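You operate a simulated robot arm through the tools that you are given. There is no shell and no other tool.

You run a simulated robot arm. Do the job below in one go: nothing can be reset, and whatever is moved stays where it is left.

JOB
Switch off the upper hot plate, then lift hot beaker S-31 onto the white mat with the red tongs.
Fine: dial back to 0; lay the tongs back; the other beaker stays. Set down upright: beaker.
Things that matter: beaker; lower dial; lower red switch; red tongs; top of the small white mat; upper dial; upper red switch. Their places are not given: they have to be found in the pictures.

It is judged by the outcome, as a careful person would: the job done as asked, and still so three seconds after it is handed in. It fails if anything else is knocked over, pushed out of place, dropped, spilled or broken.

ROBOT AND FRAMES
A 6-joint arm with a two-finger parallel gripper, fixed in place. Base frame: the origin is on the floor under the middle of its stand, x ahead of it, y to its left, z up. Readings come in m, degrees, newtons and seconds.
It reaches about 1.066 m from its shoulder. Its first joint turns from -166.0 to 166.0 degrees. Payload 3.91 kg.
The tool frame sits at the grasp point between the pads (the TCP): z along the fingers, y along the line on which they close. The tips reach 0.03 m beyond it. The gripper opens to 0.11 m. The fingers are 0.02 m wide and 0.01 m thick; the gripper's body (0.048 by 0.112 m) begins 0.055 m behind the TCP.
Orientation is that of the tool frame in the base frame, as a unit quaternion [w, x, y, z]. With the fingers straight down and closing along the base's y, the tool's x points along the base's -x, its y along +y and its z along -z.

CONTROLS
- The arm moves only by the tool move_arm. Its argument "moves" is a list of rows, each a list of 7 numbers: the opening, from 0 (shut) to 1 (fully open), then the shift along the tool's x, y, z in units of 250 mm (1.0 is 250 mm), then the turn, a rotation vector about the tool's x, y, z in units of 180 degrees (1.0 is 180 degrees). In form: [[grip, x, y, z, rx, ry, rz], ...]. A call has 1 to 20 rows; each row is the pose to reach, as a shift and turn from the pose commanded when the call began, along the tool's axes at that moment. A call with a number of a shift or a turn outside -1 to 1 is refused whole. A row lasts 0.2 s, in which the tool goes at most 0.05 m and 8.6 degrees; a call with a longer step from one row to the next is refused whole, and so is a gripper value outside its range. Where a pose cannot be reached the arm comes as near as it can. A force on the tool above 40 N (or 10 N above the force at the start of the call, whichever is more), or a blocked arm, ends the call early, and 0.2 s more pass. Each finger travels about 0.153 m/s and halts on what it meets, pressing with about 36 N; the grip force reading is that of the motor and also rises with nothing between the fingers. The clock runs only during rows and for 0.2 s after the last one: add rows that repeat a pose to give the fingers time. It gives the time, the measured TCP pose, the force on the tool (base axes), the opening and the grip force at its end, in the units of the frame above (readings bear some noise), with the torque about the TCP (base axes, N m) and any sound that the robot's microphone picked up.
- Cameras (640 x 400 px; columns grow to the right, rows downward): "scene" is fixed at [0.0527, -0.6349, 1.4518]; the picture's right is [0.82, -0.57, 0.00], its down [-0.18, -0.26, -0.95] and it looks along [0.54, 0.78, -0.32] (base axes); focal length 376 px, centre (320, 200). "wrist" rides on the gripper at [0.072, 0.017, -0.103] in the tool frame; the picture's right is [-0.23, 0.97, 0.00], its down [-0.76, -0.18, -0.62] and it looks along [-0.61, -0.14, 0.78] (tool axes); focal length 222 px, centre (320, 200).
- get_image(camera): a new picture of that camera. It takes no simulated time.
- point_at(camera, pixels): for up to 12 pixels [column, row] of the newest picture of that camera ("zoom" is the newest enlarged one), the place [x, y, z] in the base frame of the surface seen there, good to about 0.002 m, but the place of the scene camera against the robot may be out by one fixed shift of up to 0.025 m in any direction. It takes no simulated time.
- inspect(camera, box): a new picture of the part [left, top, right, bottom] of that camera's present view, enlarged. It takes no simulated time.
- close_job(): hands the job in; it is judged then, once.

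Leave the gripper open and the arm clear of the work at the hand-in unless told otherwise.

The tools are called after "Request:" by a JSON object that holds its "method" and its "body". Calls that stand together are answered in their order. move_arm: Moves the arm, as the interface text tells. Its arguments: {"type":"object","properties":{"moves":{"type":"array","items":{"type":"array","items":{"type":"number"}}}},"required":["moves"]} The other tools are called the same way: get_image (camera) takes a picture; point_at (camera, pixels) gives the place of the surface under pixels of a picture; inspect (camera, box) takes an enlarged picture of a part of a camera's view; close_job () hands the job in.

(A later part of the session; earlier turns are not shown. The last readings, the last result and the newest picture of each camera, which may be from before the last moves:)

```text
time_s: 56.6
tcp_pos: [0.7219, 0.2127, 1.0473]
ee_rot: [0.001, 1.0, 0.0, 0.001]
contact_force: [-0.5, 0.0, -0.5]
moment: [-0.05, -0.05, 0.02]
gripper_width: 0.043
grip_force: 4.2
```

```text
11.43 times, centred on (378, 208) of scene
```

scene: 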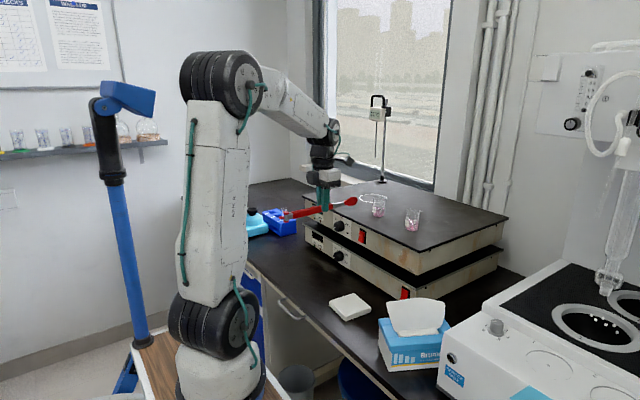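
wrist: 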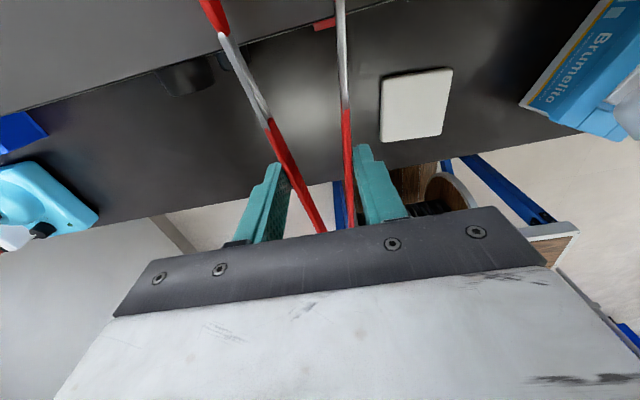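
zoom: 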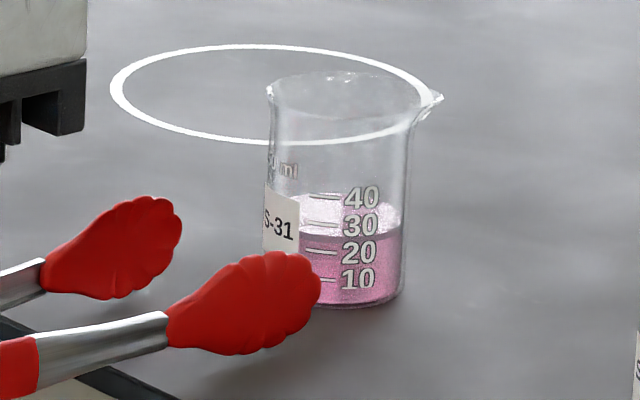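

The tongs opened in front of the beaker. I'll measure both pads and the beaker in this zoom.

Request:
{"method": "point_at", "body": {"camera": "zoom", "pixels": [[318, 290], [265, 258], [245, 350], [250, 300], [180, 235], [130, 205], [110, 295], [120, 245], [285, 230], [260, 375], [100, 330], [165, 215]]}}

```text
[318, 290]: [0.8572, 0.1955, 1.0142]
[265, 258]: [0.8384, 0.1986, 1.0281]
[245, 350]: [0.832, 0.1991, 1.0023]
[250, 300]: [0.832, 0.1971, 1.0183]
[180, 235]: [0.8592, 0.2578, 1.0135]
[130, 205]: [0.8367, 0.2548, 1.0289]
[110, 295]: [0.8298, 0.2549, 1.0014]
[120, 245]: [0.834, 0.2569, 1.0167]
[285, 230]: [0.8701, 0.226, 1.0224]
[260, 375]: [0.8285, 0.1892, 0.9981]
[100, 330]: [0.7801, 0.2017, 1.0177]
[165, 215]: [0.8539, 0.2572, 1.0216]
```

In the scene frame the pad gap runs from y≈0.201 to 0.2565 and the beaker from 0.2085 to 0.2475, so it's centred within ~1 mm. I'll slide forward 30 mm slowly and look again.

Request:
{"method": "move_arm", "body": {"moves": [[0.43, 0.016, 0.003, 0.005, 0, 0, 0], [0.43, 0.036, 0.004, 0.005, 0, 0, 0], [0.43, 0.056, 0.004, 0.005, 0, 0, 0], [0.43, 0.076, 0.004, 0.005, 0, 0, 0], [0.43, 0.096, 0.004, 0.005, 0, 0, 0], [0.43, 0.116, 0.004, 0.005, 0, 0, 0]]}}

Request:
{"method": "inspect", "body": {"camera": "scene", "box": [300, 170, 420, 250]}}

Request:
{"method": "inspect", "body": {"camera": "scene", "box": [355, 190, 400, 225]}}

```text
time_s: 58.0
tcp_pos: [0.7523, 0.2124, 1.047]
ee_rot: [0.001, 1.0, 0.0, 0.001]
contact_force: [-0.1, 0.5, -0.1]
moment: [-0.02, -0.03, -0.01]
gripper_width: 0.046
grip_force: 2.9
```

```text
5.00 times, centred on (360, 210) of scene
```

zoom: 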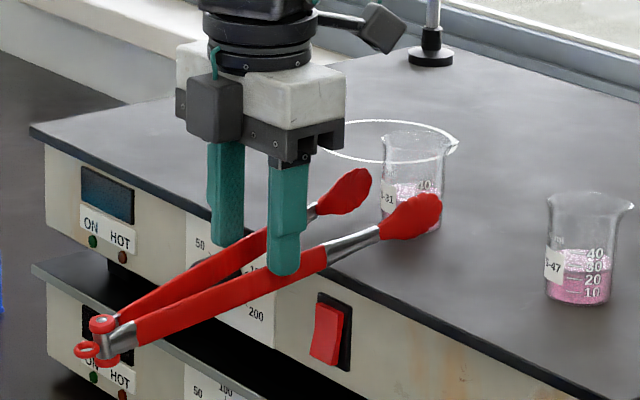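

```text
11.43 times, centred on (378, 208) of scene
```

zoom: 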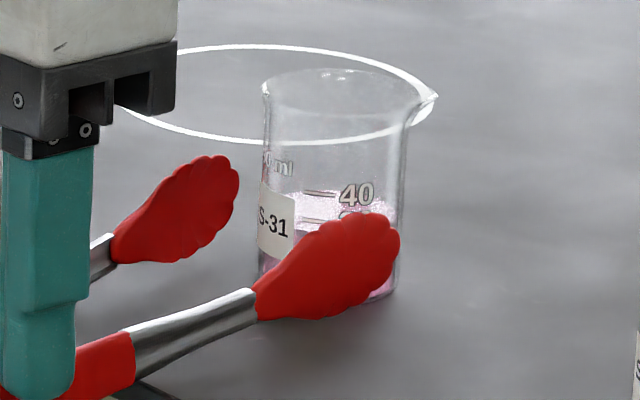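

The hinge end is sagging and the beaker has shifted about 1 mm, so the near pad is likely touching it. I'll stop and measure before moving on.

Request:
{"method": "point_at", "body": {"camera": "zoom", "pixels": [[395, 245], [350, 220], [310, 315], [330, 265], [235, 190], [205, 160], [180, 258], [180, 205], [280, 230], [265, 295], [385, 295], [350, 340]]}}

Request:
{"method": "inspect", "body": {"camera": "scene", "box": [300, 170, 420, 250]}}

Request:
{"method": "point_at", "body": {"camera": "zoom", "pixels": [[103, 323], [107, 362], [160, 330], [220, 305], [305, 265], [350, 240], [410, 215], [170, 290], [345, 190], [285, 270], [250, 150], [240, 240]]}}

```text
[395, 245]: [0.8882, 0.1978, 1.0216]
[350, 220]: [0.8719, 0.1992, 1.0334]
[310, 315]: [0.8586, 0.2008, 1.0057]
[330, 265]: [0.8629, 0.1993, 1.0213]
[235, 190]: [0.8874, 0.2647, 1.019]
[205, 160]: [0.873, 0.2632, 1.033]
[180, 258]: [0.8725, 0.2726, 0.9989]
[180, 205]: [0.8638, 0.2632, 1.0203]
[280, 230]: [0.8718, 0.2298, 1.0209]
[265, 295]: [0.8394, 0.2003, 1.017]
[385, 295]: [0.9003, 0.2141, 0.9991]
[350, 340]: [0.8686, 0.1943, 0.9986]
```

```text
5.00 times, centred on (360, 210) of scene
```

zoom: 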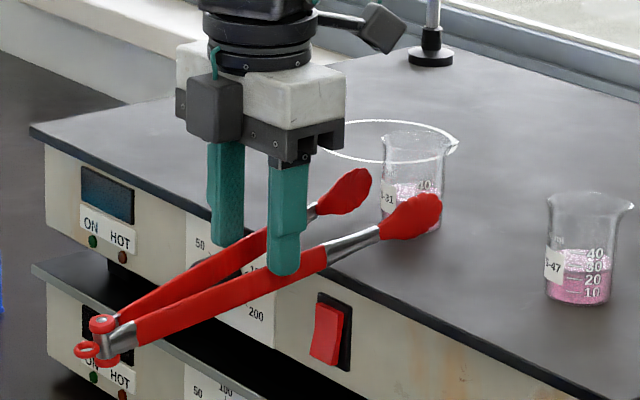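

```text
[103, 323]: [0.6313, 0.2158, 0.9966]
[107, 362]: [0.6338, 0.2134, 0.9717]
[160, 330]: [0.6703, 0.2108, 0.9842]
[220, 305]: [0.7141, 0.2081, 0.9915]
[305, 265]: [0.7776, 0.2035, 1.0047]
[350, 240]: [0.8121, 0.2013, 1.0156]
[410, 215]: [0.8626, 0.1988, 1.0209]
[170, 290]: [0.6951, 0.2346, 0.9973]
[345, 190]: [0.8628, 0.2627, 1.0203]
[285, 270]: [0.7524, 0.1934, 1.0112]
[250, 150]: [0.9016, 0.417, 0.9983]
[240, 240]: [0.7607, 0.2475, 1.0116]
```

The tongs have pitched about 8° (hinge down) and slid toward the fingertips. No time passes while I look, so I'll examine the finger-to-arm contact closely before deciding.

Request:
{"method": "inspect", "body": {"camera": "scene", "box": [335, 205, 375, 235]}}

Request:
{"method": "inspect", "body": {"camera": "wrist", "box": [200, 0, 440, 240]}}

Request:
{"method": "inspect", "body": {"camera": "scene", "box": [365, 190, 395, 220]}}

```text
13.33 times, centred on (355, 220) of scene
```

zoom: 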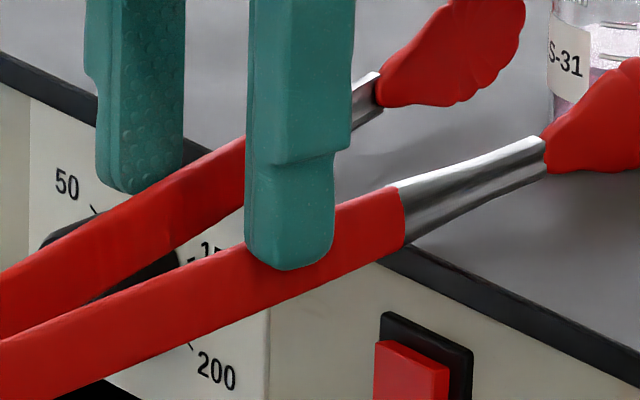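

```text
1.67 times, centred on (320, 120) of wrist
```

zoom: 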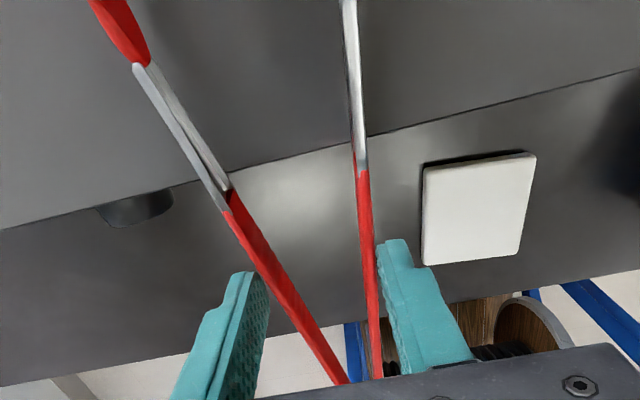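

```text
13.33 times, centred on (380, 205) of scene
```

zoom: 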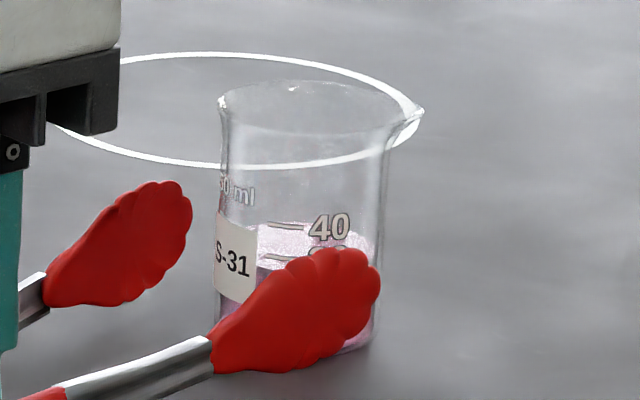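

About 60% of the arm height is still inside the fingers, so the tongs are safe for now. I'll back straight out (30 mm, easing 4 mm away from the near side) and squeeze shut at once to clamp them before they slip further.

Request:
{"method": "move_arm", "body": {"moves": [[0.43, -0.06, 0.014, 0.005, 0, 0, 0], [0.41, -0.12, 0.016, 0.0, 0, 0, 0], [0.2, -0.13, 0.016, 0.0, 0, 0, 0], [0, -0.13, 0.016, 0.0, 0, 0, 0], [0, -0.13, 0.016, 0.0, 0, 0, 0]]}}

Request:
{"method": "inspect", "body": {"camera": "scene", "box": [300, 170, 420, 250]}}

Request:
{"method": "inspect", "body": {"camera": "scene", "box": [355, 190, 400, 225]}}

```text
time_s: 59.2
tcp_pos: [0.7205, 0.2097, 1.0486]
ee_rot: [0.0, 1.0, 0.0, 0.0]
contact_force: [0.1, -0.7, 0.3]
moment: [-0.03, -0.03, -0.04]
gripper_width: 0.0001
grip_force: 36.3
```

```text
5.00 times, centred on (360, 210) of scene
```

zoom: 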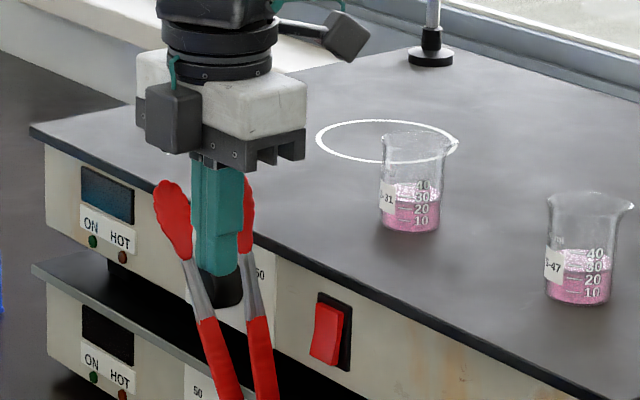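

```text
11.43 times, centred on (378, 208) of scene
```

zoom: 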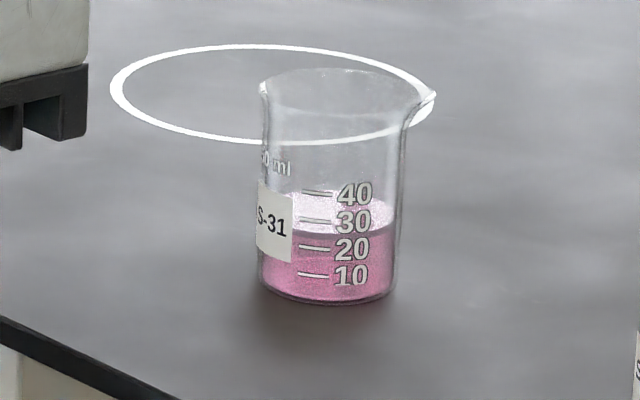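

The tongs slipped: the fingers are shut on nothing and the tongs now stand hinge-down beside them. I'll see where they actually are before any time passes.

Request:
{"method": "get_image", "body": {"camera": "scene"}}

Request:
{"method": "get_image", "body": {"camera": "wrist"}}

Request:
{"method": "inspect", "body": {"camera": "scene", "box": [310, 195, 390, 295]}}

```text
taken
```

scene: 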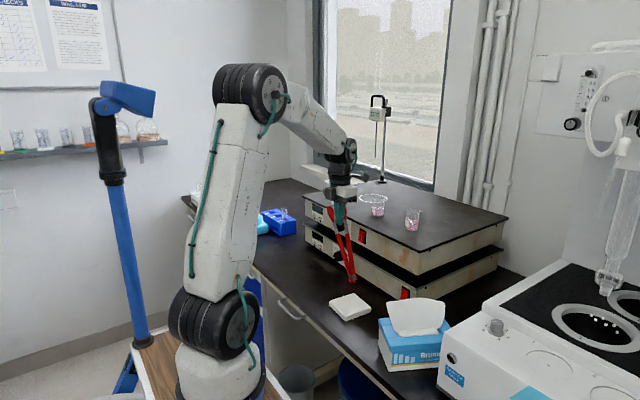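

```text
taken
```

wrist: 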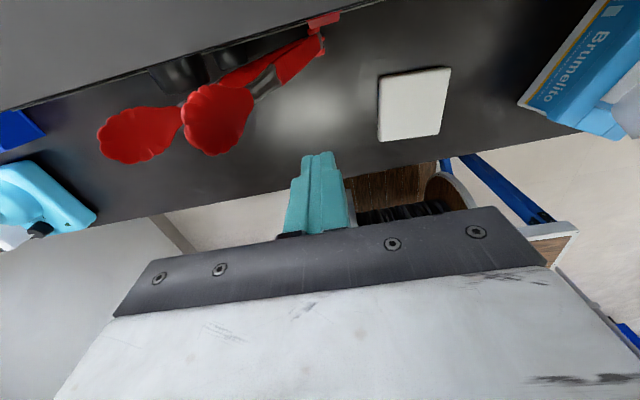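

```text
4.00 times, centred on (350, 245) of scene
```

zoom: 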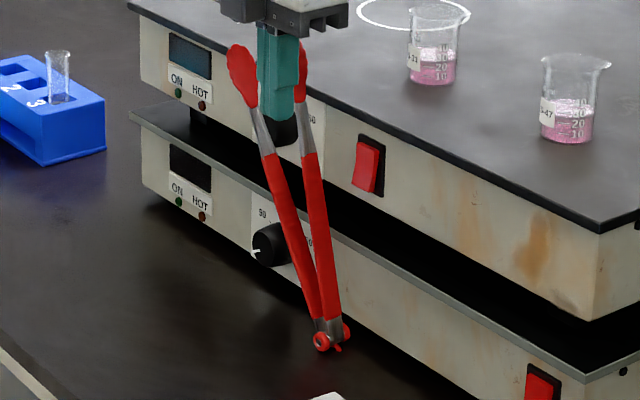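

The tongs have swung down, with the hinge on the bench in front of the plates and the pads upward. I'll find exactly where they are.

Request:
{"method": "point_at", "body": {"camera": "wrist", "pixels": [[140, 135], [215, 120], [105, 140], [318, 40], [300, 60], [265, 80], [322, 22], [170, 80], [190, 70], [200, 145]]}}

Request:
{"method": "point_at", "body": {"camera": "zoom", "pixels": [[241, 75], [302, 75], [322, 341], [346, 333], [290, 220], [318, 220], [262, 130], [305, 130], [275, 245], [270, 290]]}}

```text
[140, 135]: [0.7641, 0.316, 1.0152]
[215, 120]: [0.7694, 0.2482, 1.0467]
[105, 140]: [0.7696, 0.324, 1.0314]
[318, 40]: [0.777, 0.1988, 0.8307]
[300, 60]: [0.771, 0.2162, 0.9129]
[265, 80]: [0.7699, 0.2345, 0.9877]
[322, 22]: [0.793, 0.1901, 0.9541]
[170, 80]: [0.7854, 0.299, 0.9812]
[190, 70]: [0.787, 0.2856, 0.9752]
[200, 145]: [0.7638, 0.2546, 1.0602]
```

```text
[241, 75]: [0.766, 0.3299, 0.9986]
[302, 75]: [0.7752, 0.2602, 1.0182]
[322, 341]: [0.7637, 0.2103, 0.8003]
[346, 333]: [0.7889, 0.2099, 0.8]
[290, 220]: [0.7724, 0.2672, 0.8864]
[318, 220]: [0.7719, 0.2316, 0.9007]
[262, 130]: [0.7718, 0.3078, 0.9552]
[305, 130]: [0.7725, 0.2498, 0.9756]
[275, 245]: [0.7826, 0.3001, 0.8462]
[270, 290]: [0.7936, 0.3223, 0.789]
```

The tongs stand in front of the panel: hinge at about (0.776, 0.198) on the bench, pads at about (0.769, 0.248, 1.047) and (0.764, 0.316, 1.015). They may be leaning on the upper dial or still falling. I'll take one short step, starting to open the fingers and drifting 30 mm to +Y without reaching the tongs, then check whether they're at rest.

Request:
{"method": "move_arm", "body": {"moves": [[0.5, 0, -0.12, 0, 0, 0, 0]]}}

Request:
{"method": "get_image", "body": {"camera": "wrist"}}

Request:
{"method": "inspect", "body": {"camera": "scene", "box": [290, 195, 390, 295]}}

```text
time_s: 59.6
tcp_pos: [0.7192, 0.2385, 1.0468]
ee_rot: [0.001, 1.0, -0.001, 0.001]
contact_force: [-0.9, -1.3, 0.9]
moment: [0.01, -0.01, 0.05]
gripper_width: 0.0551
grip_force: 0.1
```

```text
taken
```

wrist: 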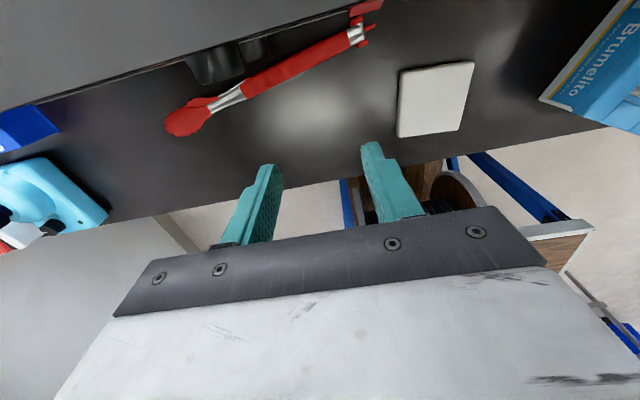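

```text
4.00 times, centred on (340, 245) of scene
```

zoom: 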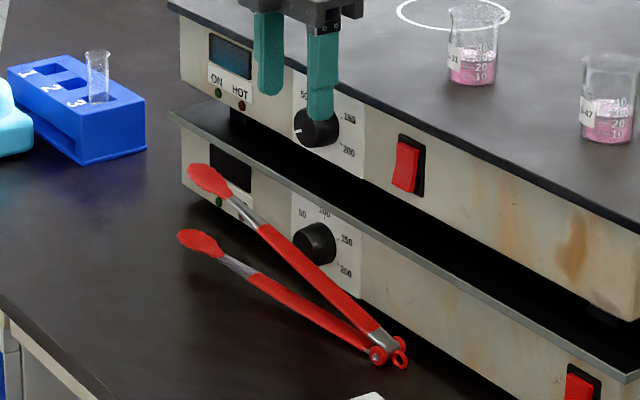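

They were falling and have now come down along the front of the lower plate, lying on edge on the bench and touching nothing else. I'll wait a moment for them to settle, keeping the gripper clear.

Request:
{"method": "move_arm", "body": {"moves": [[0.8, 0, 0, -0.04, 0, 0, 0], [1, 0, 0, -0.08, 0, 0, 0], [1, 0, 0, -0.08, 0, 0, 0], [1, 0, 0, -0.08, 0, 0, 0]]}}

Request:
{"method": "get_image", "body": {"camera": "wrist"}}

Request:
{"method": "inspect", "body": {"camera": "scene", "box": [290, 195, 390, 295]}}

```text
time_s: 60.6
tcp_pos: [0.7186, 0.2396, 1.0682]
ee_rot: [0.0, 1.0, 0.0, 0.001]
contact_force: [0.5, -0.6, -0.2]
moment: [0.0, 0.01, 0.01]
gripper_width: 0.1099
grip_force: 0.0
```

```text
taken
```

wrist: 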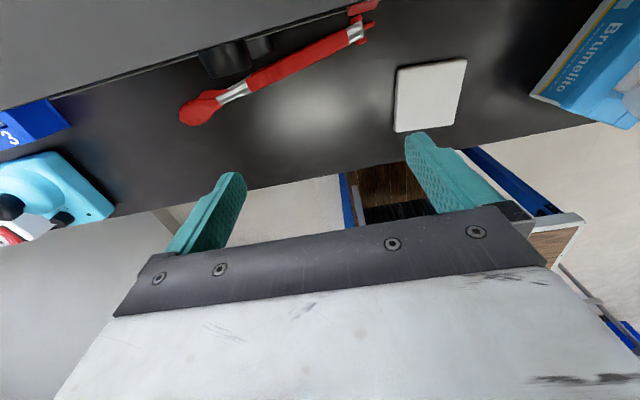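

```text
4.00 times, centred on (340, 245) of scene
```

zoom: 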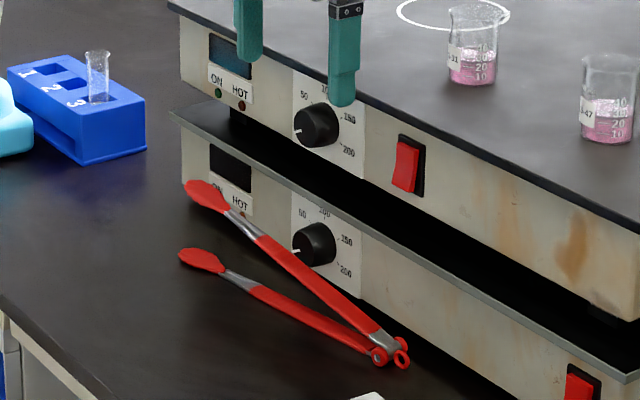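

The tongs have come to rest on edge along the front of the plates, with one arm on the bench and the other raised, and nothing else disturbed. I'll measure them, and check both dials and the beakers.

Request:
{"method": "inspect", "body": {"camera": "wrist", "box": [160, 0, 400, 140]}}

Request:
{"method": "point_at", "body": {"camera": "wrist", "pixels": [[195, 108], [235, 93], [280, 70], [330, 45], [355, 32], [366, 25], [190, 120], [240, 100], [300, 68]]}}

Request:
{"method": "inspect", "body": {"camera": "scene", "box": [325, 230, 395, 295]}}

Request:
{"method": "inspect", "body": {"camera": "scene", "box": [345, 180, 435, 240]}}

```text
2.67 times, centred on (280, 70) of wrist
```

zoom: 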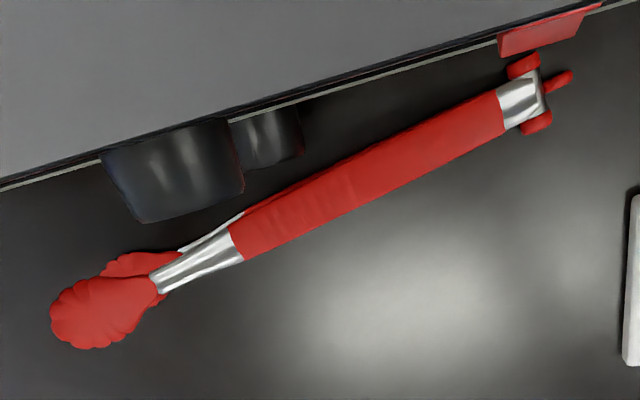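

```text
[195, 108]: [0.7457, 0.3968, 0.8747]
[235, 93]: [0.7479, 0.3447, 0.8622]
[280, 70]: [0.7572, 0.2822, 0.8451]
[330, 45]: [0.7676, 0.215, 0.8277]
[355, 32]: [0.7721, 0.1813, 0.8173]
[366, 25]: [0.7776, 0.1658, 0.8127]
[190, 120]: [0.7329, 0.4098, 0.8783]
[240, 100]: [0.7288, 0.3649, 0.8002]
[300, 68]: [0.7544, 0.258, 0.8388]
```

```text
6.15 times, centred on (360, 262) of scene
```

zoom: 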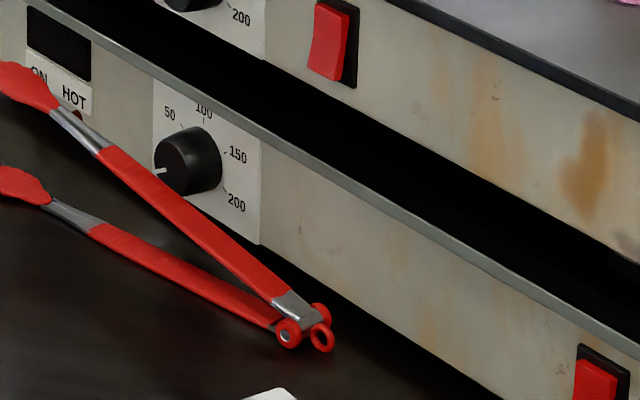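

```text
6.67 times, centred on (390, 210) of scene
```

zoom: 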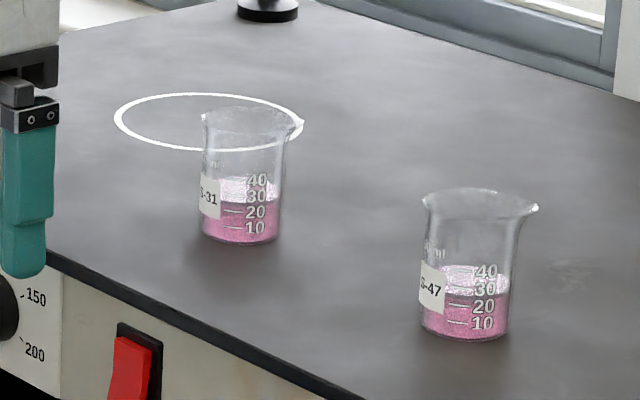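

Beakers and dials are undisturbed. The raised arm runs from the hinge (0.772, 0.181) up to the pad (0.745, 0.397, 0.875). Before planning the recovery I'll test whether the wrist can roll further past this attitude (−90° more), rising a little and moving back over free space.

Request:
{"method": "move_arm", "body": {"moves": [[1, -0.02, 0, -0.02, 0, 0, -0.0417], [1, -0.04, 0, -0.04, 0, 0, -0.0833], [1, -0.06, 0, -0.06, 0, 0, -0.125], [1, -0.08, 0, -0.08, 0, 0, -0.1667], [1, -0.1, 0, -0.1, 0, 0, -0.2083], [1, -0.12, 0, -0.12, 0, 0, -0.25], [1, -0.14, 0, -0.14, 0, 0, -0.2917], [1, -0.16, 0, -0.16, 0, 0, -0.3333], [1, -0.18, 0, -0.18, 0, 0, -0.375], [1, -0.2, 0, -0.2, 0, 0, -0.4167], [1, -0.2, 0, -0.2, 0, 0, -0.4583], [1, -0.2, 0, -0.2, 0, 0, -0.5]]}}

Request:
{"method": "get_image", "body": {"camera": "scene"}}

Request:
{"method": "get_image", "body": {"camera": "wrist"}}

```text
time_s: 63.2
tcp_pos: [0.4895, 0.3023, 0.8683]
ee_rot: [0.088, 0.73, 0.669, 0.111]
contact_force: [-1.2, -1.3, 0.6]
moment: [0.06, -0.08, -0.03]
gripper_width: 0.11
grip_force: 0.1
out of reach, approached as far as the arm can: row 4, 5, 6, 7, 8, 9, 10, 11, 12
```

```text
taken
```

scene: 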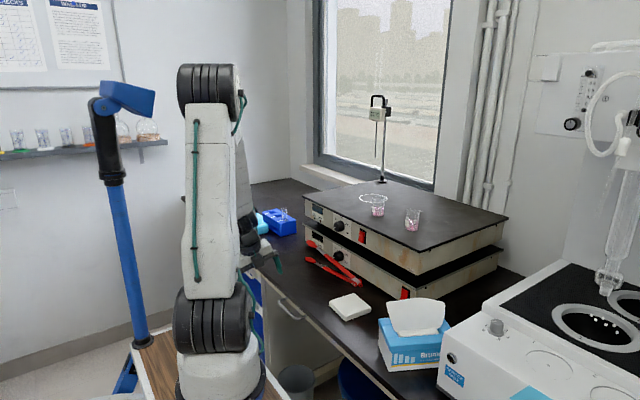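

```text
taken
```

wrist: 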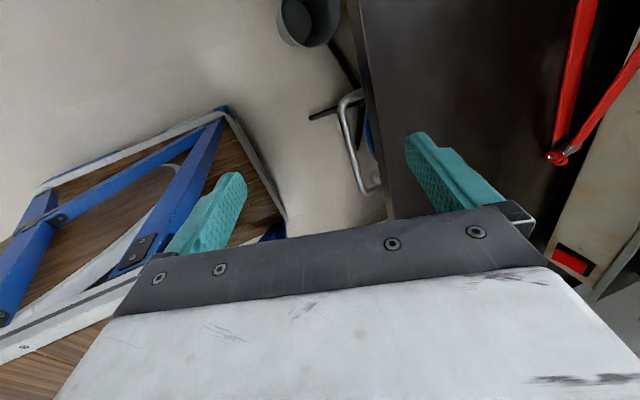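

The wrist hit its limit on that side too and the arm drifted to (0.49, 0.30, 0.87), luckily touching nothing. I'll stay within the proven range from now on. First I'll check the tongs' state in the scene.

Request:
{"method": "inspect", "body": {"camera": "scene", "box": [290, 225, 390, 295]}}

Request:
{"method": "point_at", "body": {"camera": "wrist", "pixels": [[555, 157], [575, 60], [585, 10], [600, 115], [630, 75], [395, 100], [385, 180], [370, 30]]}}

```text
5.71 times, centred on (340, 260) of scene
```

zoom: 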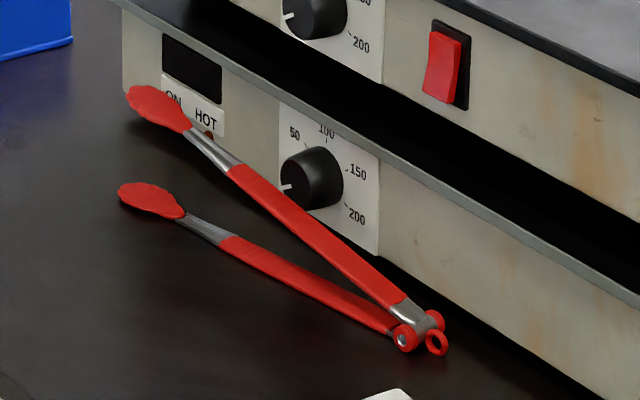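

```text
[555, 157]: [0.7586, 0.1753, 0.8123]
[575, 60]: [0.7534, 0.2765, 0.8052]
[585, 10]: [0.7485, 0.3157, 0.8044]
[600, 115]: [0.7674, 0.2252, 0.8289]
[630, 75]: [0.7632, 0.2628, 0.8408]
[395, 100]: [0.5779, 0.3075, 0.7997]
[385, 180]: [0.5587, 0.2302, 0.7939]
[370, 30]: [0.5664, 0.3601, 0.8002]
```

The tongs haven't moved, and the bench's front edge is at x≈0.56. I'll unwind the wrist back to the good attitude (fingers down, camera toward +X) while rising to about (0.66, 0.24, 1.12).

Request:
{"method": "move_arm", "body": {"moves": [[1, -0.0124, 0.0792, -0.0647, 0.0051, -0.0065, 0.0391], [1, -0.0248, 0.1583, -0.1293, 0.0103, -0.013, 0.0782], [1, -0.0373, 0.2375, -0.194, 0.0154, -0.0195, 0.1173], [1, -0.0497, 0.3167, -0.2587, 0.0206, -0.0259, 0.1563], [1, -0.0621, 0.3958, -0.3233, 0.0257, -0.0324, 0.1954], [1, -0.0745, 0.475, -0.388, 0.0309, -0.0389, 0.2345], [1, -0.0869, 0.5542, -0.4527, 0.036, -0.0454, 0.2736], [1, -0.0993, 0.6333, -0.5173, 0.0411, -0.0519, 0.3127], [1, -0.1118, 0.7125, -0.582, 0.0463, -0.0584, 0.3518], [1, -0.1242, 0.7917, -0.6467, 0.0514, -0.0648, 0.3908], [1, -0.1366, 0.8708, -0.7113, 0.0566, -0.0713, 0.4299], [1, -0.149, 0.95, -0.776, 0.0617, -0.0778, 0.469]]}}

Request:
{"method": "get_image", "body": {"camera": "scene"}}

```text
time_s: 65.8
tcp_pos: [0.6599, 0.2431, 1.1147]
ee_rot: [-0.001, 1.0, 0.0, -0.001]
contact_force: [-0.9, 0.2, 0.3]
moment: [0.01, 0.0, 0.01]
gripper_width: 0.1099
grip_force: 0.0
out of reach, approached as far as the arm can: row 2, 3, 4
```

```text
taken
```

scene: 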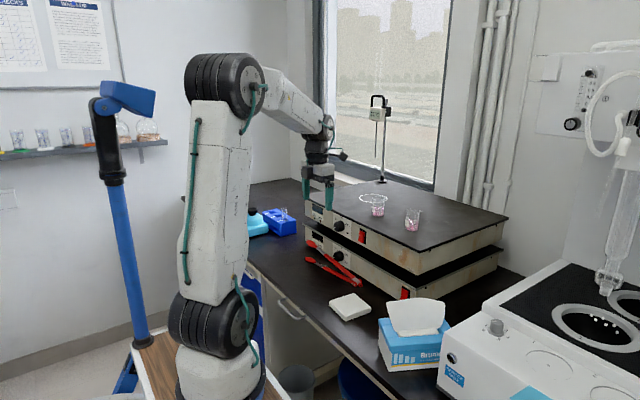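

Recovered to the proven attitude at (0.66, 0.243, 1.115). Plan: grip the raised arm on its flat faces with the gripper held forward, lift the tongs, and turn them flat. First I'll pitch the fingers forward (80°) while moving to (0.68, 0.36, 1.025).

Request:
{"method": "move_arm", "body": {"moves": [[1, 0.0067, -0.039, 0.03, 0, 0.037, 0], [1, 0.0133, -0.078, 0.06, 0, 0.0741, 0], [1, 0.02, -0.117, 0.09, 0, 0.1111, 0], [1, 0.0267, -0.156, 0.12, 0, 0.1481, 0], [1, 0.0333, -0.195, 0.15, 0, 0.1852, 0], [1, 0.04, -0.234, 0.18, 0, 0.2222, 0], [1, 0.0467, -0.273, 0.21, 0, 0.2592, 0], [1, 0.0533, -0.312, 0.24, 0, 0.2963, 0], [1, 0.06, -0.351, 0.27, 0, 0.3333, 0], [1, 0.0667, -0.39, 0.3, 0, 0.3703, 0], [1, 0.0733, -0.429, 0.33, 0, 0.4074, 0], [1, 0.08, -0.468, 0.36, 0, 0.4444, 0]]}}

```text
time_s: 68.4
tcp_pos: [0.6791, 0.3594, 1.0254]
ee_rot: [-0.002, 0.766, -0.001, 0.643]
contact_force: [-0.5, -0.7, 0.2]
moment: [0.02, 0.0, 0.0]
gripper_width: 0.1102
grip_force: 0.1
```

Now I'll roll about +104° so the closing line is square to the raised arm, and narrow the fingers to 44 mm.

Request:
{"method": "move_arm", "body": {"moves": [[0.9, 0, 0, 0, 0.0022, -0.0028, 0.0441], [0.8, 0, 0, 0, 0.0044, -0.0057, 0.0883], [0.7, 0, 0, 0, 0.0066, -0.0085, 0.1324], [0.6, 0, 0, 0, 0.0087, -0.0113, 0.1765], [0.5, 0, 0, 0, 0.0109, -0.0142, 0.2207], [0.4, 0, 0, 0, 0.0131, -0.017, 0.2648], [0.4, 0, 0, 0, 0.0153, -0.0198, 0.3089], [0.4, 0, 0, 0, 0.0175, -0.0226, 0.353], [0.4, 0, 0, 0, 0.0197, -0.0255, 0.3972], [0.4, 0, 0, 0, 0.0218, -0.0283, 0.4413], [0.4, 0, 0, 0, 0.024, -0.0311, 0.4854], [0.4, 0, 0, 0, 0.0262, -0.034, 0.5296], [0.4, 0, 0, 0, 0.0284, -0.0368, 0.5737]]}}

Request:
{"method": "get_image", "body": {"camera": "wrist"}}

Request:
{"method": "inspect", "body": {"camera": "scene", "box": [270, 195, 390, 295]}}

```text
time_s: 71.2
tcp_pos: [0.6789, 0.3614, 1.0243]
ee_rot: [0.534, -0.505, 0.576, -0.357]
contact_force: [0.1, -0.2, 0.0]
moment: [-0.01, -0.02, 0.04]
gripper_width: 0.044
grip_force: 0.0
```

```text
taken
```

wrist: 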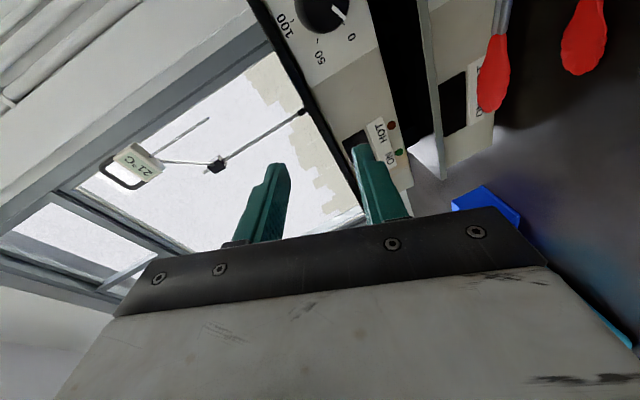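

```text
4.00 times, centred on (330, 245) of scene
```

zoom: 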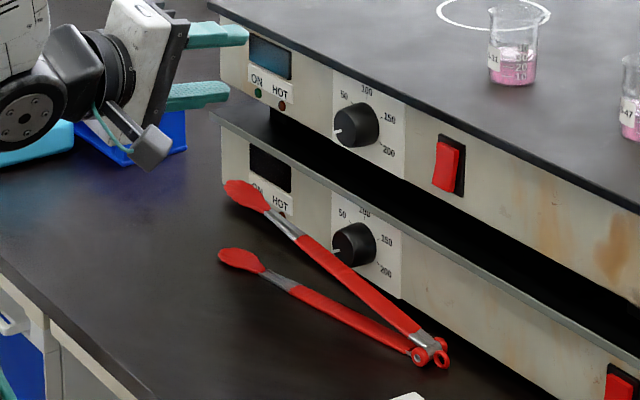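

The closing line is now square to the raised arm. I'll check where the blue rack is relative to the gripper before descending, and re-measure the raised arm.

Request:
{"method": "point_at", "body": {"camera": "wrist", "pixels": [[485, 195], [515, 215], [455, 205], [493, 75], [503, 20], [580, 40], [610, 320], [470, 130]]}}

Request:
{"method": "point_at", "body": {"camera": "zoom", "pixels": [[245, 193], [282, 226], [320, 258], [400, 322], [240, 258], [275, 280], [165, 130], [185, 150], [120, 160], [262, 205], [60, 150]]}}

```text
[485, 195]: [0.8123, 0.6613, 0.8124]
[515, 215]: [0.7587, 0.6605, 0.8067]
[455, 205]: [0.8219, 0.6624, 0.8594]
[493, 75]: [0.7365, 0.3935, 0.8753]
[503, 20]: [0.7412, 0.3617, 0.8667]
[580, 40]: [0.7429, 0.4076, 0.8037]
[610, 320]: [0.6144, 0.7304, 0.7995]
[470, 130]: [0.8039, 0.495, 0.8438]
```

```text
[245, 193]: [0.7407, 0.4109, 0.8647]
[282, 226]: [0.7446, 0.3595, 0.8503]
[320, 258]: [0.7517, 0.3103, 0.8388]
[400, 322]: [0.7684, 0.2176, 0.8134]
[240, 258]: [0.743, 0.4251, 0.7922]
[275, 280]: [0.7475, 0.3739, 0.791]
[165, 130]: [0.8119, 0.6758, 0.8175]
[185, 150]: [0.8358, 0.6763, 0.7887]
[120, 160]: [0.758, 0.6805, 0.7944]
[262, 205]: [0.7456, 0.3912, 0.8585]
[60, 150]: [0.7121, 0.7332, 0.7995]
```

The rack is far off (y≥0.66). The raised steel section is centred at about (0.745, 0.360, 0.862). I'll descend to a pre-grip pose 55 mm short of it, at (0.674, 0.351, 0.8745).

Request:
{"method": "move_arm", "body": {"moves": [[0.4, 0.038, 0.113, 0.0156, 0, 0, 0], [0.4, 0.0756, 0.226, 0.0312, 0, 0, 0], [0.4, 0.1134, 0.339, 0.0468, 0, 0, 0], [0.4, 0.1512, 0.452, 0.0624, 0, 0, 0], [0.4, 0.189, 0.565, 0.078, 0, 0, 0]]}}

Request:
{"method": "get_image", "body": {"camera": "wrist"}}

Request:
{"method": "inspect", "body": {"camera": "scene", "box": [260, 210, 360, 290]}}

```text
time_s: 72.4
tcp_pos: [0.6752, 0.3496, 0.8724]
ee_rot: [0.534, -0.506, 0.576, -0.358]
contact_force: [0.5, -0.6, 0.6]
moment: [-0.01, 0.0, 0.01]
gripper_width: 0.0439
grip_force: 0.0
```

```text
taken
```

wrist: 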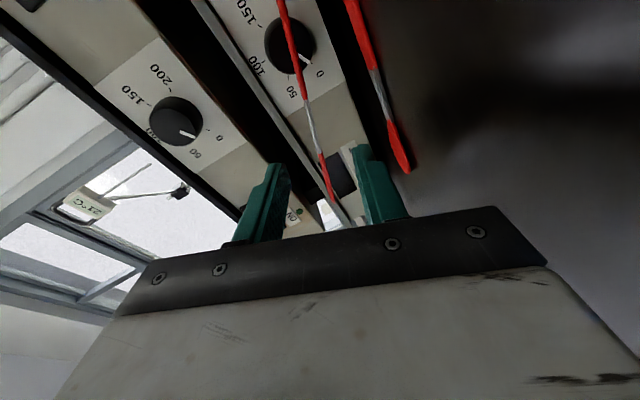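

```text
5.00 times, centred on (310, 250) of scene
```

zoom: 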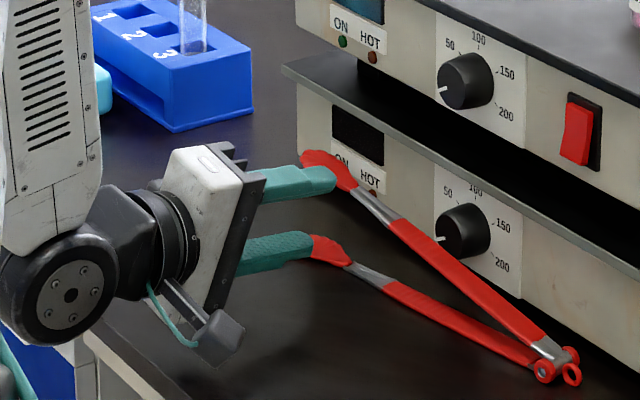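

The raised arm passes between the two fingers in the wrist view, with the lower arm outside the lower finger. I'll advance 55 mm in small steps.

Request:
{"method": "move_arm", "body": {"moves": [[0.4, 0, 0, 0.06, 0, 0, 0], [0.4, 0, 0, 0.12, 0, 0, 0], [0.4, 0, 0, 0.17, 0, 0, 0], [0.4, 0, 0, 0.2, 0, 0, 0], [0.4, 0, 0, 0.216, 0, 0, 0]]}}

Request:
{"method": "get_image", "body": {"camera": "wrist"}}

Request:
{"method": "inspect", "body": {"camera": "scene", "box": [280, 220, 360, 280]}}

```text
time_s: 73.6
tcp_pos: [0.7259, 0.3579, 0.8667]
ee_rot: [0.534, -0.505, 0.576, -0.358]
contact_force: [-0.7, -0.3, -0.1]
moment: [0.05, 0.0, 0.01]
gripper_width: 0.044
grip_force: 0.2
```

```text
taken
```

wrist: 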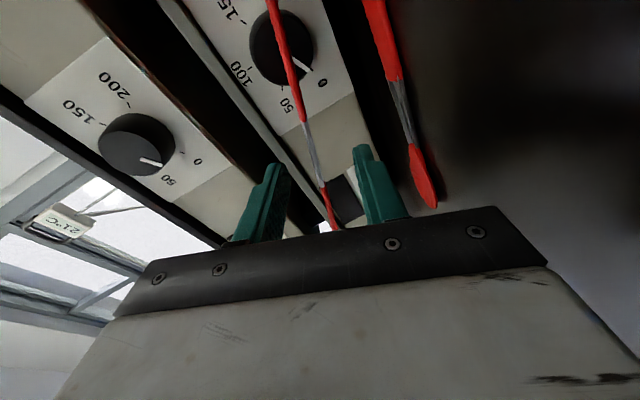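

```text
6.67 times, centred on (320, 250) of scene
```

zoom: 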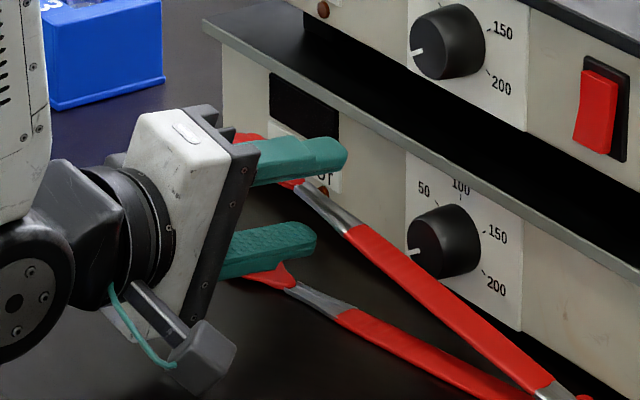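

The raised arm is between the fingers at the steel/pad junction. Closing on it.

Request:
{"method": "move_arm", "body": {"moves": [[0.3, 0, 0, 0, 0, 0, 0], [0.2, 0, 0, 0, 0, 0, 0], [0.1, 0, 0, 0, 0, 0, 0], [0, 0, 0, 0, 0, 0, 0], [0, 0, 0, 0, 0, 0, 0]]}}

Request:
{"method": "get_image", "body": {"camera": "wrist"}}

Request:
{"method": "inspect", "body": {"camera": "scene", "box": [280, 220, 380, 295]}}

```text
time_s: 74.8
tcp_pos: [0.7265, 0.3579, 0.8664]
ee_rot: [0.534, -0.506, 0.576, -0.358]
contact_force: [-0.6, 1.5, 2.9]
moment: [-0.5, -0.21, 0.07]
gripper_width: 0.0048
grip_force: 36.1
```

```text
taken
```

wrist: 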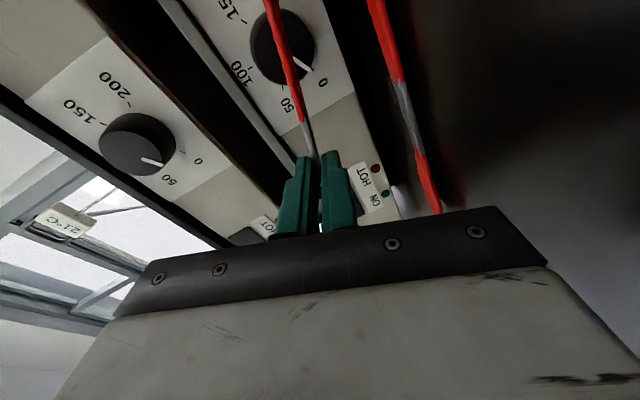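

```text
5.33 times, centred on (330, 258) of scene
```

zoom: 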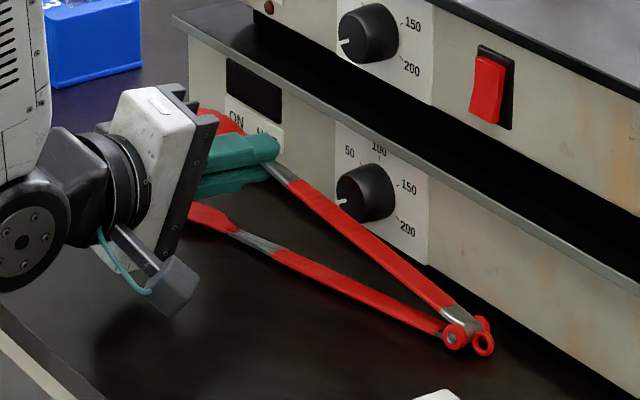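

Gripped on the steel section (4.8 mm, 36 N). I'll raise it 1 cm, draw it back 5 cm from the plates, then lift it 16 cm.

Request:
{"method": "move_arm", "body": {"moves": [[0, -0.004, -0.0152, -0.0028, 0, 0, 0], [0, -0.01, -0.0381, -0.0069, 0, 0, 0], [0, -0.0181, -0.0182, -0.1046, 0, 0, 0], [0, -0.0262, 0.0017, -0.2022, 0, 0, 0], [0, -0.0581, -0.1202, -0.2244, 0, 0, 0], [0, -0.09, -0.2421, -0.2466, 0, 0, 0], [0, -0.1219, -0.364, -0.2688, 0, 0, 0], [0, -0.1538, -0.4859, -0.291, 0, 0, 0], [0, -0.1857, -0.6078, -0.3132, 0, 0, 0], [0, -0.1857, -0.6078, -0.3132, 0, 0, 0]]}}

Request:
{"method": "get_image", "body": {"camera": "wrist"}}

Request:
{"method": "inspect", "body": {"camera": "scene", "box": [250, 180, 390, 290]}}

```text
time_s: 77.0
tcp_pos: [0.6751, 0.357, 1.0342]
ee_rot: [0.533, -0.505, 0.576, -0.358]
contact_force: [0.5, 0.2, -1.9]
moment: [0.08, 0.04, 0.04]
gripper_width: 0.0041
grip_force: 36.5
```

```text
taken
```

wrist: 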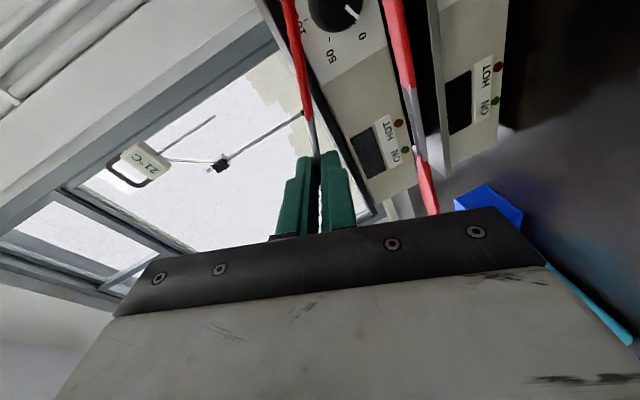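

```text
3.64 times, centred on (320, 235) of scene
```

zoom: 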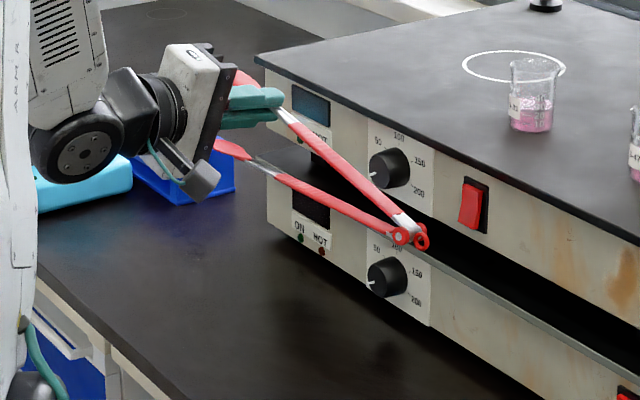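

The tongs are held firmly and lifted clear. There is free bench at y≈0.45–0.64 left of the plates, so I'll lay them flat there, pointing +X. Now I'll turn the gripper to fingers-down, carrying the tongs, while moving to (0.66, 0.42, 1.12).

Request:
{"method": "move_arm", "body": {"moves": [[0, -0.0223, -0.0172, -0.0057, -0.0162, 0.0281, 0.0275], [0, -0.0445, -0.0344, -0.0115, -0.0324, 0.0562, 0.055], [0, -0.0668, -0.0516, -0.0172, -0.0487, 0.0844, 0.0826], [0, -0.0891, -0.0688, -0.0229, -0.0649, 0.1125, 0.1101], [0, -0.1113, -0.086, -0.0287, -0.0811, 0.1406, 0.1376], [0, -0.1336, -0.1032, -0.0344, -0.0973, 0.1687, 0.1651], [0, -0.1559, -0.1204, -0.0401, -0.1135, 0.1968, 0.1926], [0, -0.1781, -0.1376, -0.0459, -0.1298, 0.225, 0.2202], [0, -0.2004, -0.1548, -0.0516, -0.146, 0.2531, 0.2477], [0, -0.2227, -0.172, -0.0573, -0.1622, 0.2812, 0.2752], [0, -0.2449, -0.1892, -0.0631, -0.1784, 0.3093, 0.3027], [0, -0.2672, -0.2064, -0.0688, -0.1946, 0.3374, 0.3302], [0, -0.2895, -0.2236, -0.0745, -0.2109, 0.3656, 0.3578], [0, -0.3117, -0.2408, -0.0803, -0.2271, 0.3937, 0.3853], [0, -0.334, -0.258, -0.086, -0.2433, 0.4218, 0.4128]]}}

Request:
{"method": "get_image", "body": {"camera": "scene"}}

Request:
{"method": "get_image", "body": {"camera": "wrist"}}

```text
time_s: 80.2
tcp_pos: [0.6621, 0.4197, 1.1205]
ee_rot: [-0.001, 0.072, 0.997, 0.002]
contact_force: [0.4, 0.3, -1.1]
moment: [-0.05, -0.09, -0.01]
gripper_width: 0.0043
grip_force: 35.9
```

```text
taken
```

scene: 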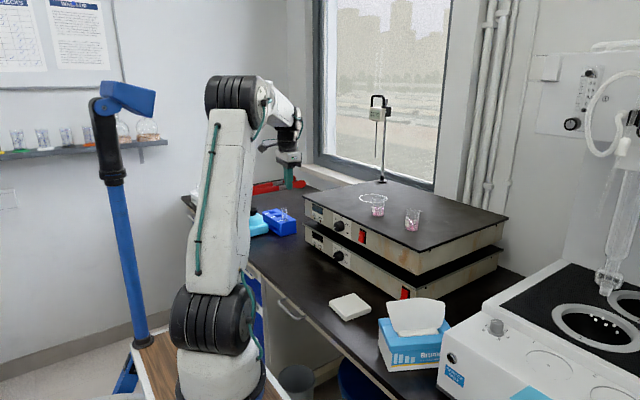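

```text
taken
```

wrist: 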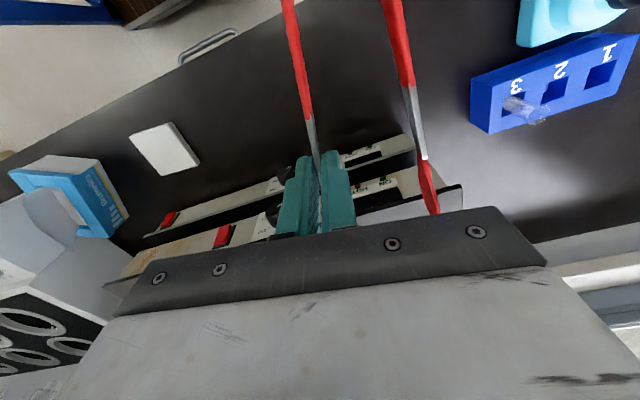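

The tongs are now flat with pads forward. I'll take three short still readings to weigh them and find their balance point from force and torque.

Request:
{"method": "move_arm", "body": {"moves": [[0, 0, 0, 0, 0, 0, 0]]}}

Request:
{"method": "move_arm", "body": {"moves": [[0, 0, 0, 0, 0, 0, 0]]}}

Request:
{"method": "move_arm", "body": {"moves": [[0, 0, 0, 0, 0, 0, 0]]}}

Request:
{"method": "inspect", "body": {"camera": "scene", "box": [230, 130, 350, 220]}}

```text
time_s: 80.6
tcp_pos: [0.6615, 0.4194, 1.1212]
ee_rot: [-0.002, 0.071, 0.997, 0.001]
contact_force: [0.2, 0.0, -1.5]
moment: [-0.04, -0.1, -0.02]
gripper_width: 0.0044
grip_force: 35.5
```

```text
time_s: 81.0
tcp_pos: [0.6623, 0.4185, 1.1215]
ee_rot: [-0.001, 0.07, 0.998, 0.001]
contact_force: [0.7, 0.4, -0.5]
moment: [-0.05, -0.1, 0.01]
gripper_width: 0.0045
grip_force: 36.2
```

```text
time_s: 81.4
tcp_pos: [0.6626, 0.4194, 1.1216]
ee_rot: [0.0, 0.07, 0.998, 0.002]
contact_force: [-0.7, -0.9, -1.3]
moment: [-0.04, -0.07, -0.01]
gripper_width: 0.0043
grip_force: 36.2
```

```text
4.44 times, centred on (290, 175) of scene
```

zoom: 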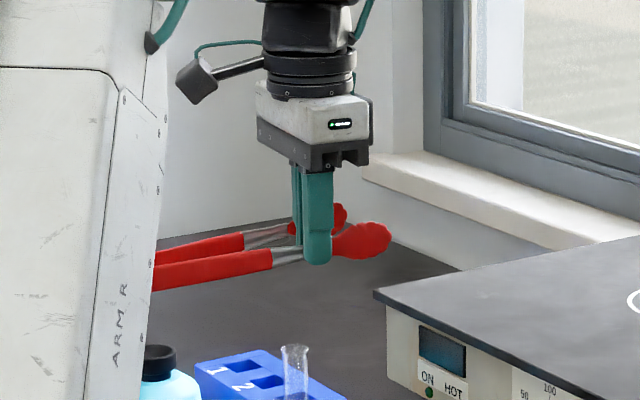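

Weight ≈1.1 N with the balance point ~80 mm behind the grip, so about 105 mm from the hinge. For the beaker work I should grip at ~70 mm from the hinge, which makes the tips the heavy end. Now I'll check how level the tongs hang and where the plates' left side is.

Request:
{"method": "point_at", "body": {"camera": "zoom", "pixels": [[170, 279], [215, 271], [262, 261], [290, 254], [360, 240], [365, 225], [365, 255], [180, 250], [240, 240], [340, 215], [320, 258]]}}

Request:
{"method": "point_at", "body": {"camera": "scene", "pixels": [[307, 199], [306, 205], [305, 232], [270, 200], [340, 168]]}}

Request:
{"method": "point_at", "body": {"camera": "wrist", "pixels": [[300, 60], [290, 5], [312, 125], [395, 30], [408, 90], [420, 140], [430, 190]]}}

```text
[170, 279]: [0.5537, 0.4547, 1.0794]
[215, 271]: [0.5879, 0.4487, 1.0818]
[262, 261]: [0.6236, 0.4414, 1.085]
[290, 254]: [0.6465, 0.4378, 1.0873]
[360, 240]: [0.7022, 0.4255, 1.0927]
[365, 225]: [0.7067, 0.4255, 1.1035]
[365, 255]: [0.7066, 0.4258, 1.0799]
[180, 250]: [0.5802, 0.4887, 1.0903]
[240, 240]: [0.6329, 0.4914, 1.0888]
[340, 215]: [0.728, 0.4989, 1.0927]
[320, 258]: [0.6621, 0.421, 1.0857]
```

```text
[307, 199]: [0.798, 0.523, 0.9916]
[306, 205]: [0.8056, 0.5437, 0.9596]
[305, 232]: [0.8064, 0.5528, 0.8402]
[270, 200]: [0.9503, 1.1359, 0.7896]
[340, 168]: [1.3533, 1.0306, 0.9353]
```

```text
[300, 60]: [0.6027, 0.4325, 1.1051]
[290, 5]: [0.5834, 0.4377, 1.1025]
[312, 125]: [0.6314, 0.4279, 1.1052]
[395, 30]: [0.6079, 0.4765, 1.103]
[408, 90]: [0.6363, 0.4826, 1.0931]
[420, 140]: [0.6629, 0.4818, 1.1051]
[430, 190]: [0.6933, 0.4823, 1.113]
```

The plates reach to y≈0.51, so the whole tongs could lie on the top plate beside S-31 if they point about −Y. Fully supported there, they can open without slipping. I need to know if the arm reaches that far, so I'll move to (0.85, 0.33, 1.15), well above the plate and away from the beakers.

Request:
{"method": "move_arm", "body": {"moves": [[0, -0.0993, -0.031, -0.015, 0, 0, 0], [0, -0.1985, -0.062, -0.03, 0, 0, 0], [0, -0.2978, -0.093, -0.045, 0, 0, 0], [0, -0.397, -0.124, -0.06, 0, 0, 0], [0, -0.4963, -0.155, -0.075, 0, 0, 0], [0, -0.5955, -0.186, -0.09, 0, 0, 0], [0, -0.6948, -0.217, -0.105, 0, 0, 0], [0, -0.794, -0.248, -0.12, 0, 0, 0]]}}

Request:
{"method": "get_image", "body": {"camera": "scene"}}

Request:
{"method": "get_image", "body": {"camera": "wrist"}}

```text
time_s: 83.2
tcp_pos: [0.8495, 0.3302, 1.1513]
ee_rot: [-0.001, 0.07, 0.998, 0.003]
contact_force: [-0.4, 0.4, -0.8]
moment: [-0.07, -0.08, 0.02]
gripper_width: 0.0047
grip_force: 36.0
```

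```text
taken
```

scene: 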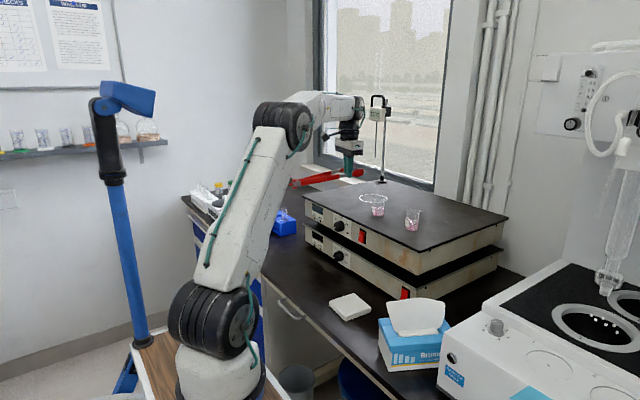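

```text
taken
```

wrist: 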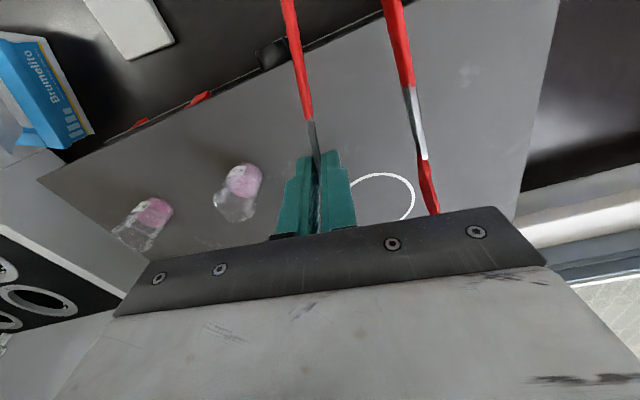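

The arm reaches there easily. From this view I'll measure the plate's edges, the beakers and the stand base behind.

Request:
{"method": "point_at", "body": {"camera": "wrist", "pixels": [[550, 30], [528, 140], [400, 8], [200, 103], [60, 178], [243, 180], [152, 212], [355, 185], [412, 195], [470, 80]]}}

Request:
{"method": "point_at", "body": {"camera": "scene", "pixels": [[381, 181], [384, 100], [440, 192], [505, 220], [418, 257], [408, 252], [343, 180]]}}

```text
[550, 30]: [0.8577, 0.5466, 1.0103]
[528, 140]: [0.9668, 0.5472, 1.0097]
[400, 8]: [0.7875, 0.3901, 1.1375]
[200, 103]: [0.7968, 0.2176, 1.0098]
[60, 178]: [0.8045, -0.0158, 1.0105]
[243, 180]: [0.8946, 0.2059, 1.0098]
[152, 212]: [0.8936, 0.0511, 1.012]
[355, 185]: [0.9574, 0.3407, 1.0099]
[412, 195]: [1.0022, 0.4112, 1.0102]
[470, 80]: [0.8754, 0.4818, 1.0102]
```

```text
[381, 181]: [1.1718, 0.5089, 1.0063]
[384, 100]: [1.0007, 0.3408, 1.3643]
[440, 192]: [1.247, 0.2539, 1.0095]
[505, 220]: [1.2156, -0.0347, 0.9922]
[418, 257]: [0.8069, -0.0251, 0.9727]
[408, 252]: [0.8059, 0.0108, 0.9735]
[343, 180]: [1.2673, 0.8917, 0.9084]
```

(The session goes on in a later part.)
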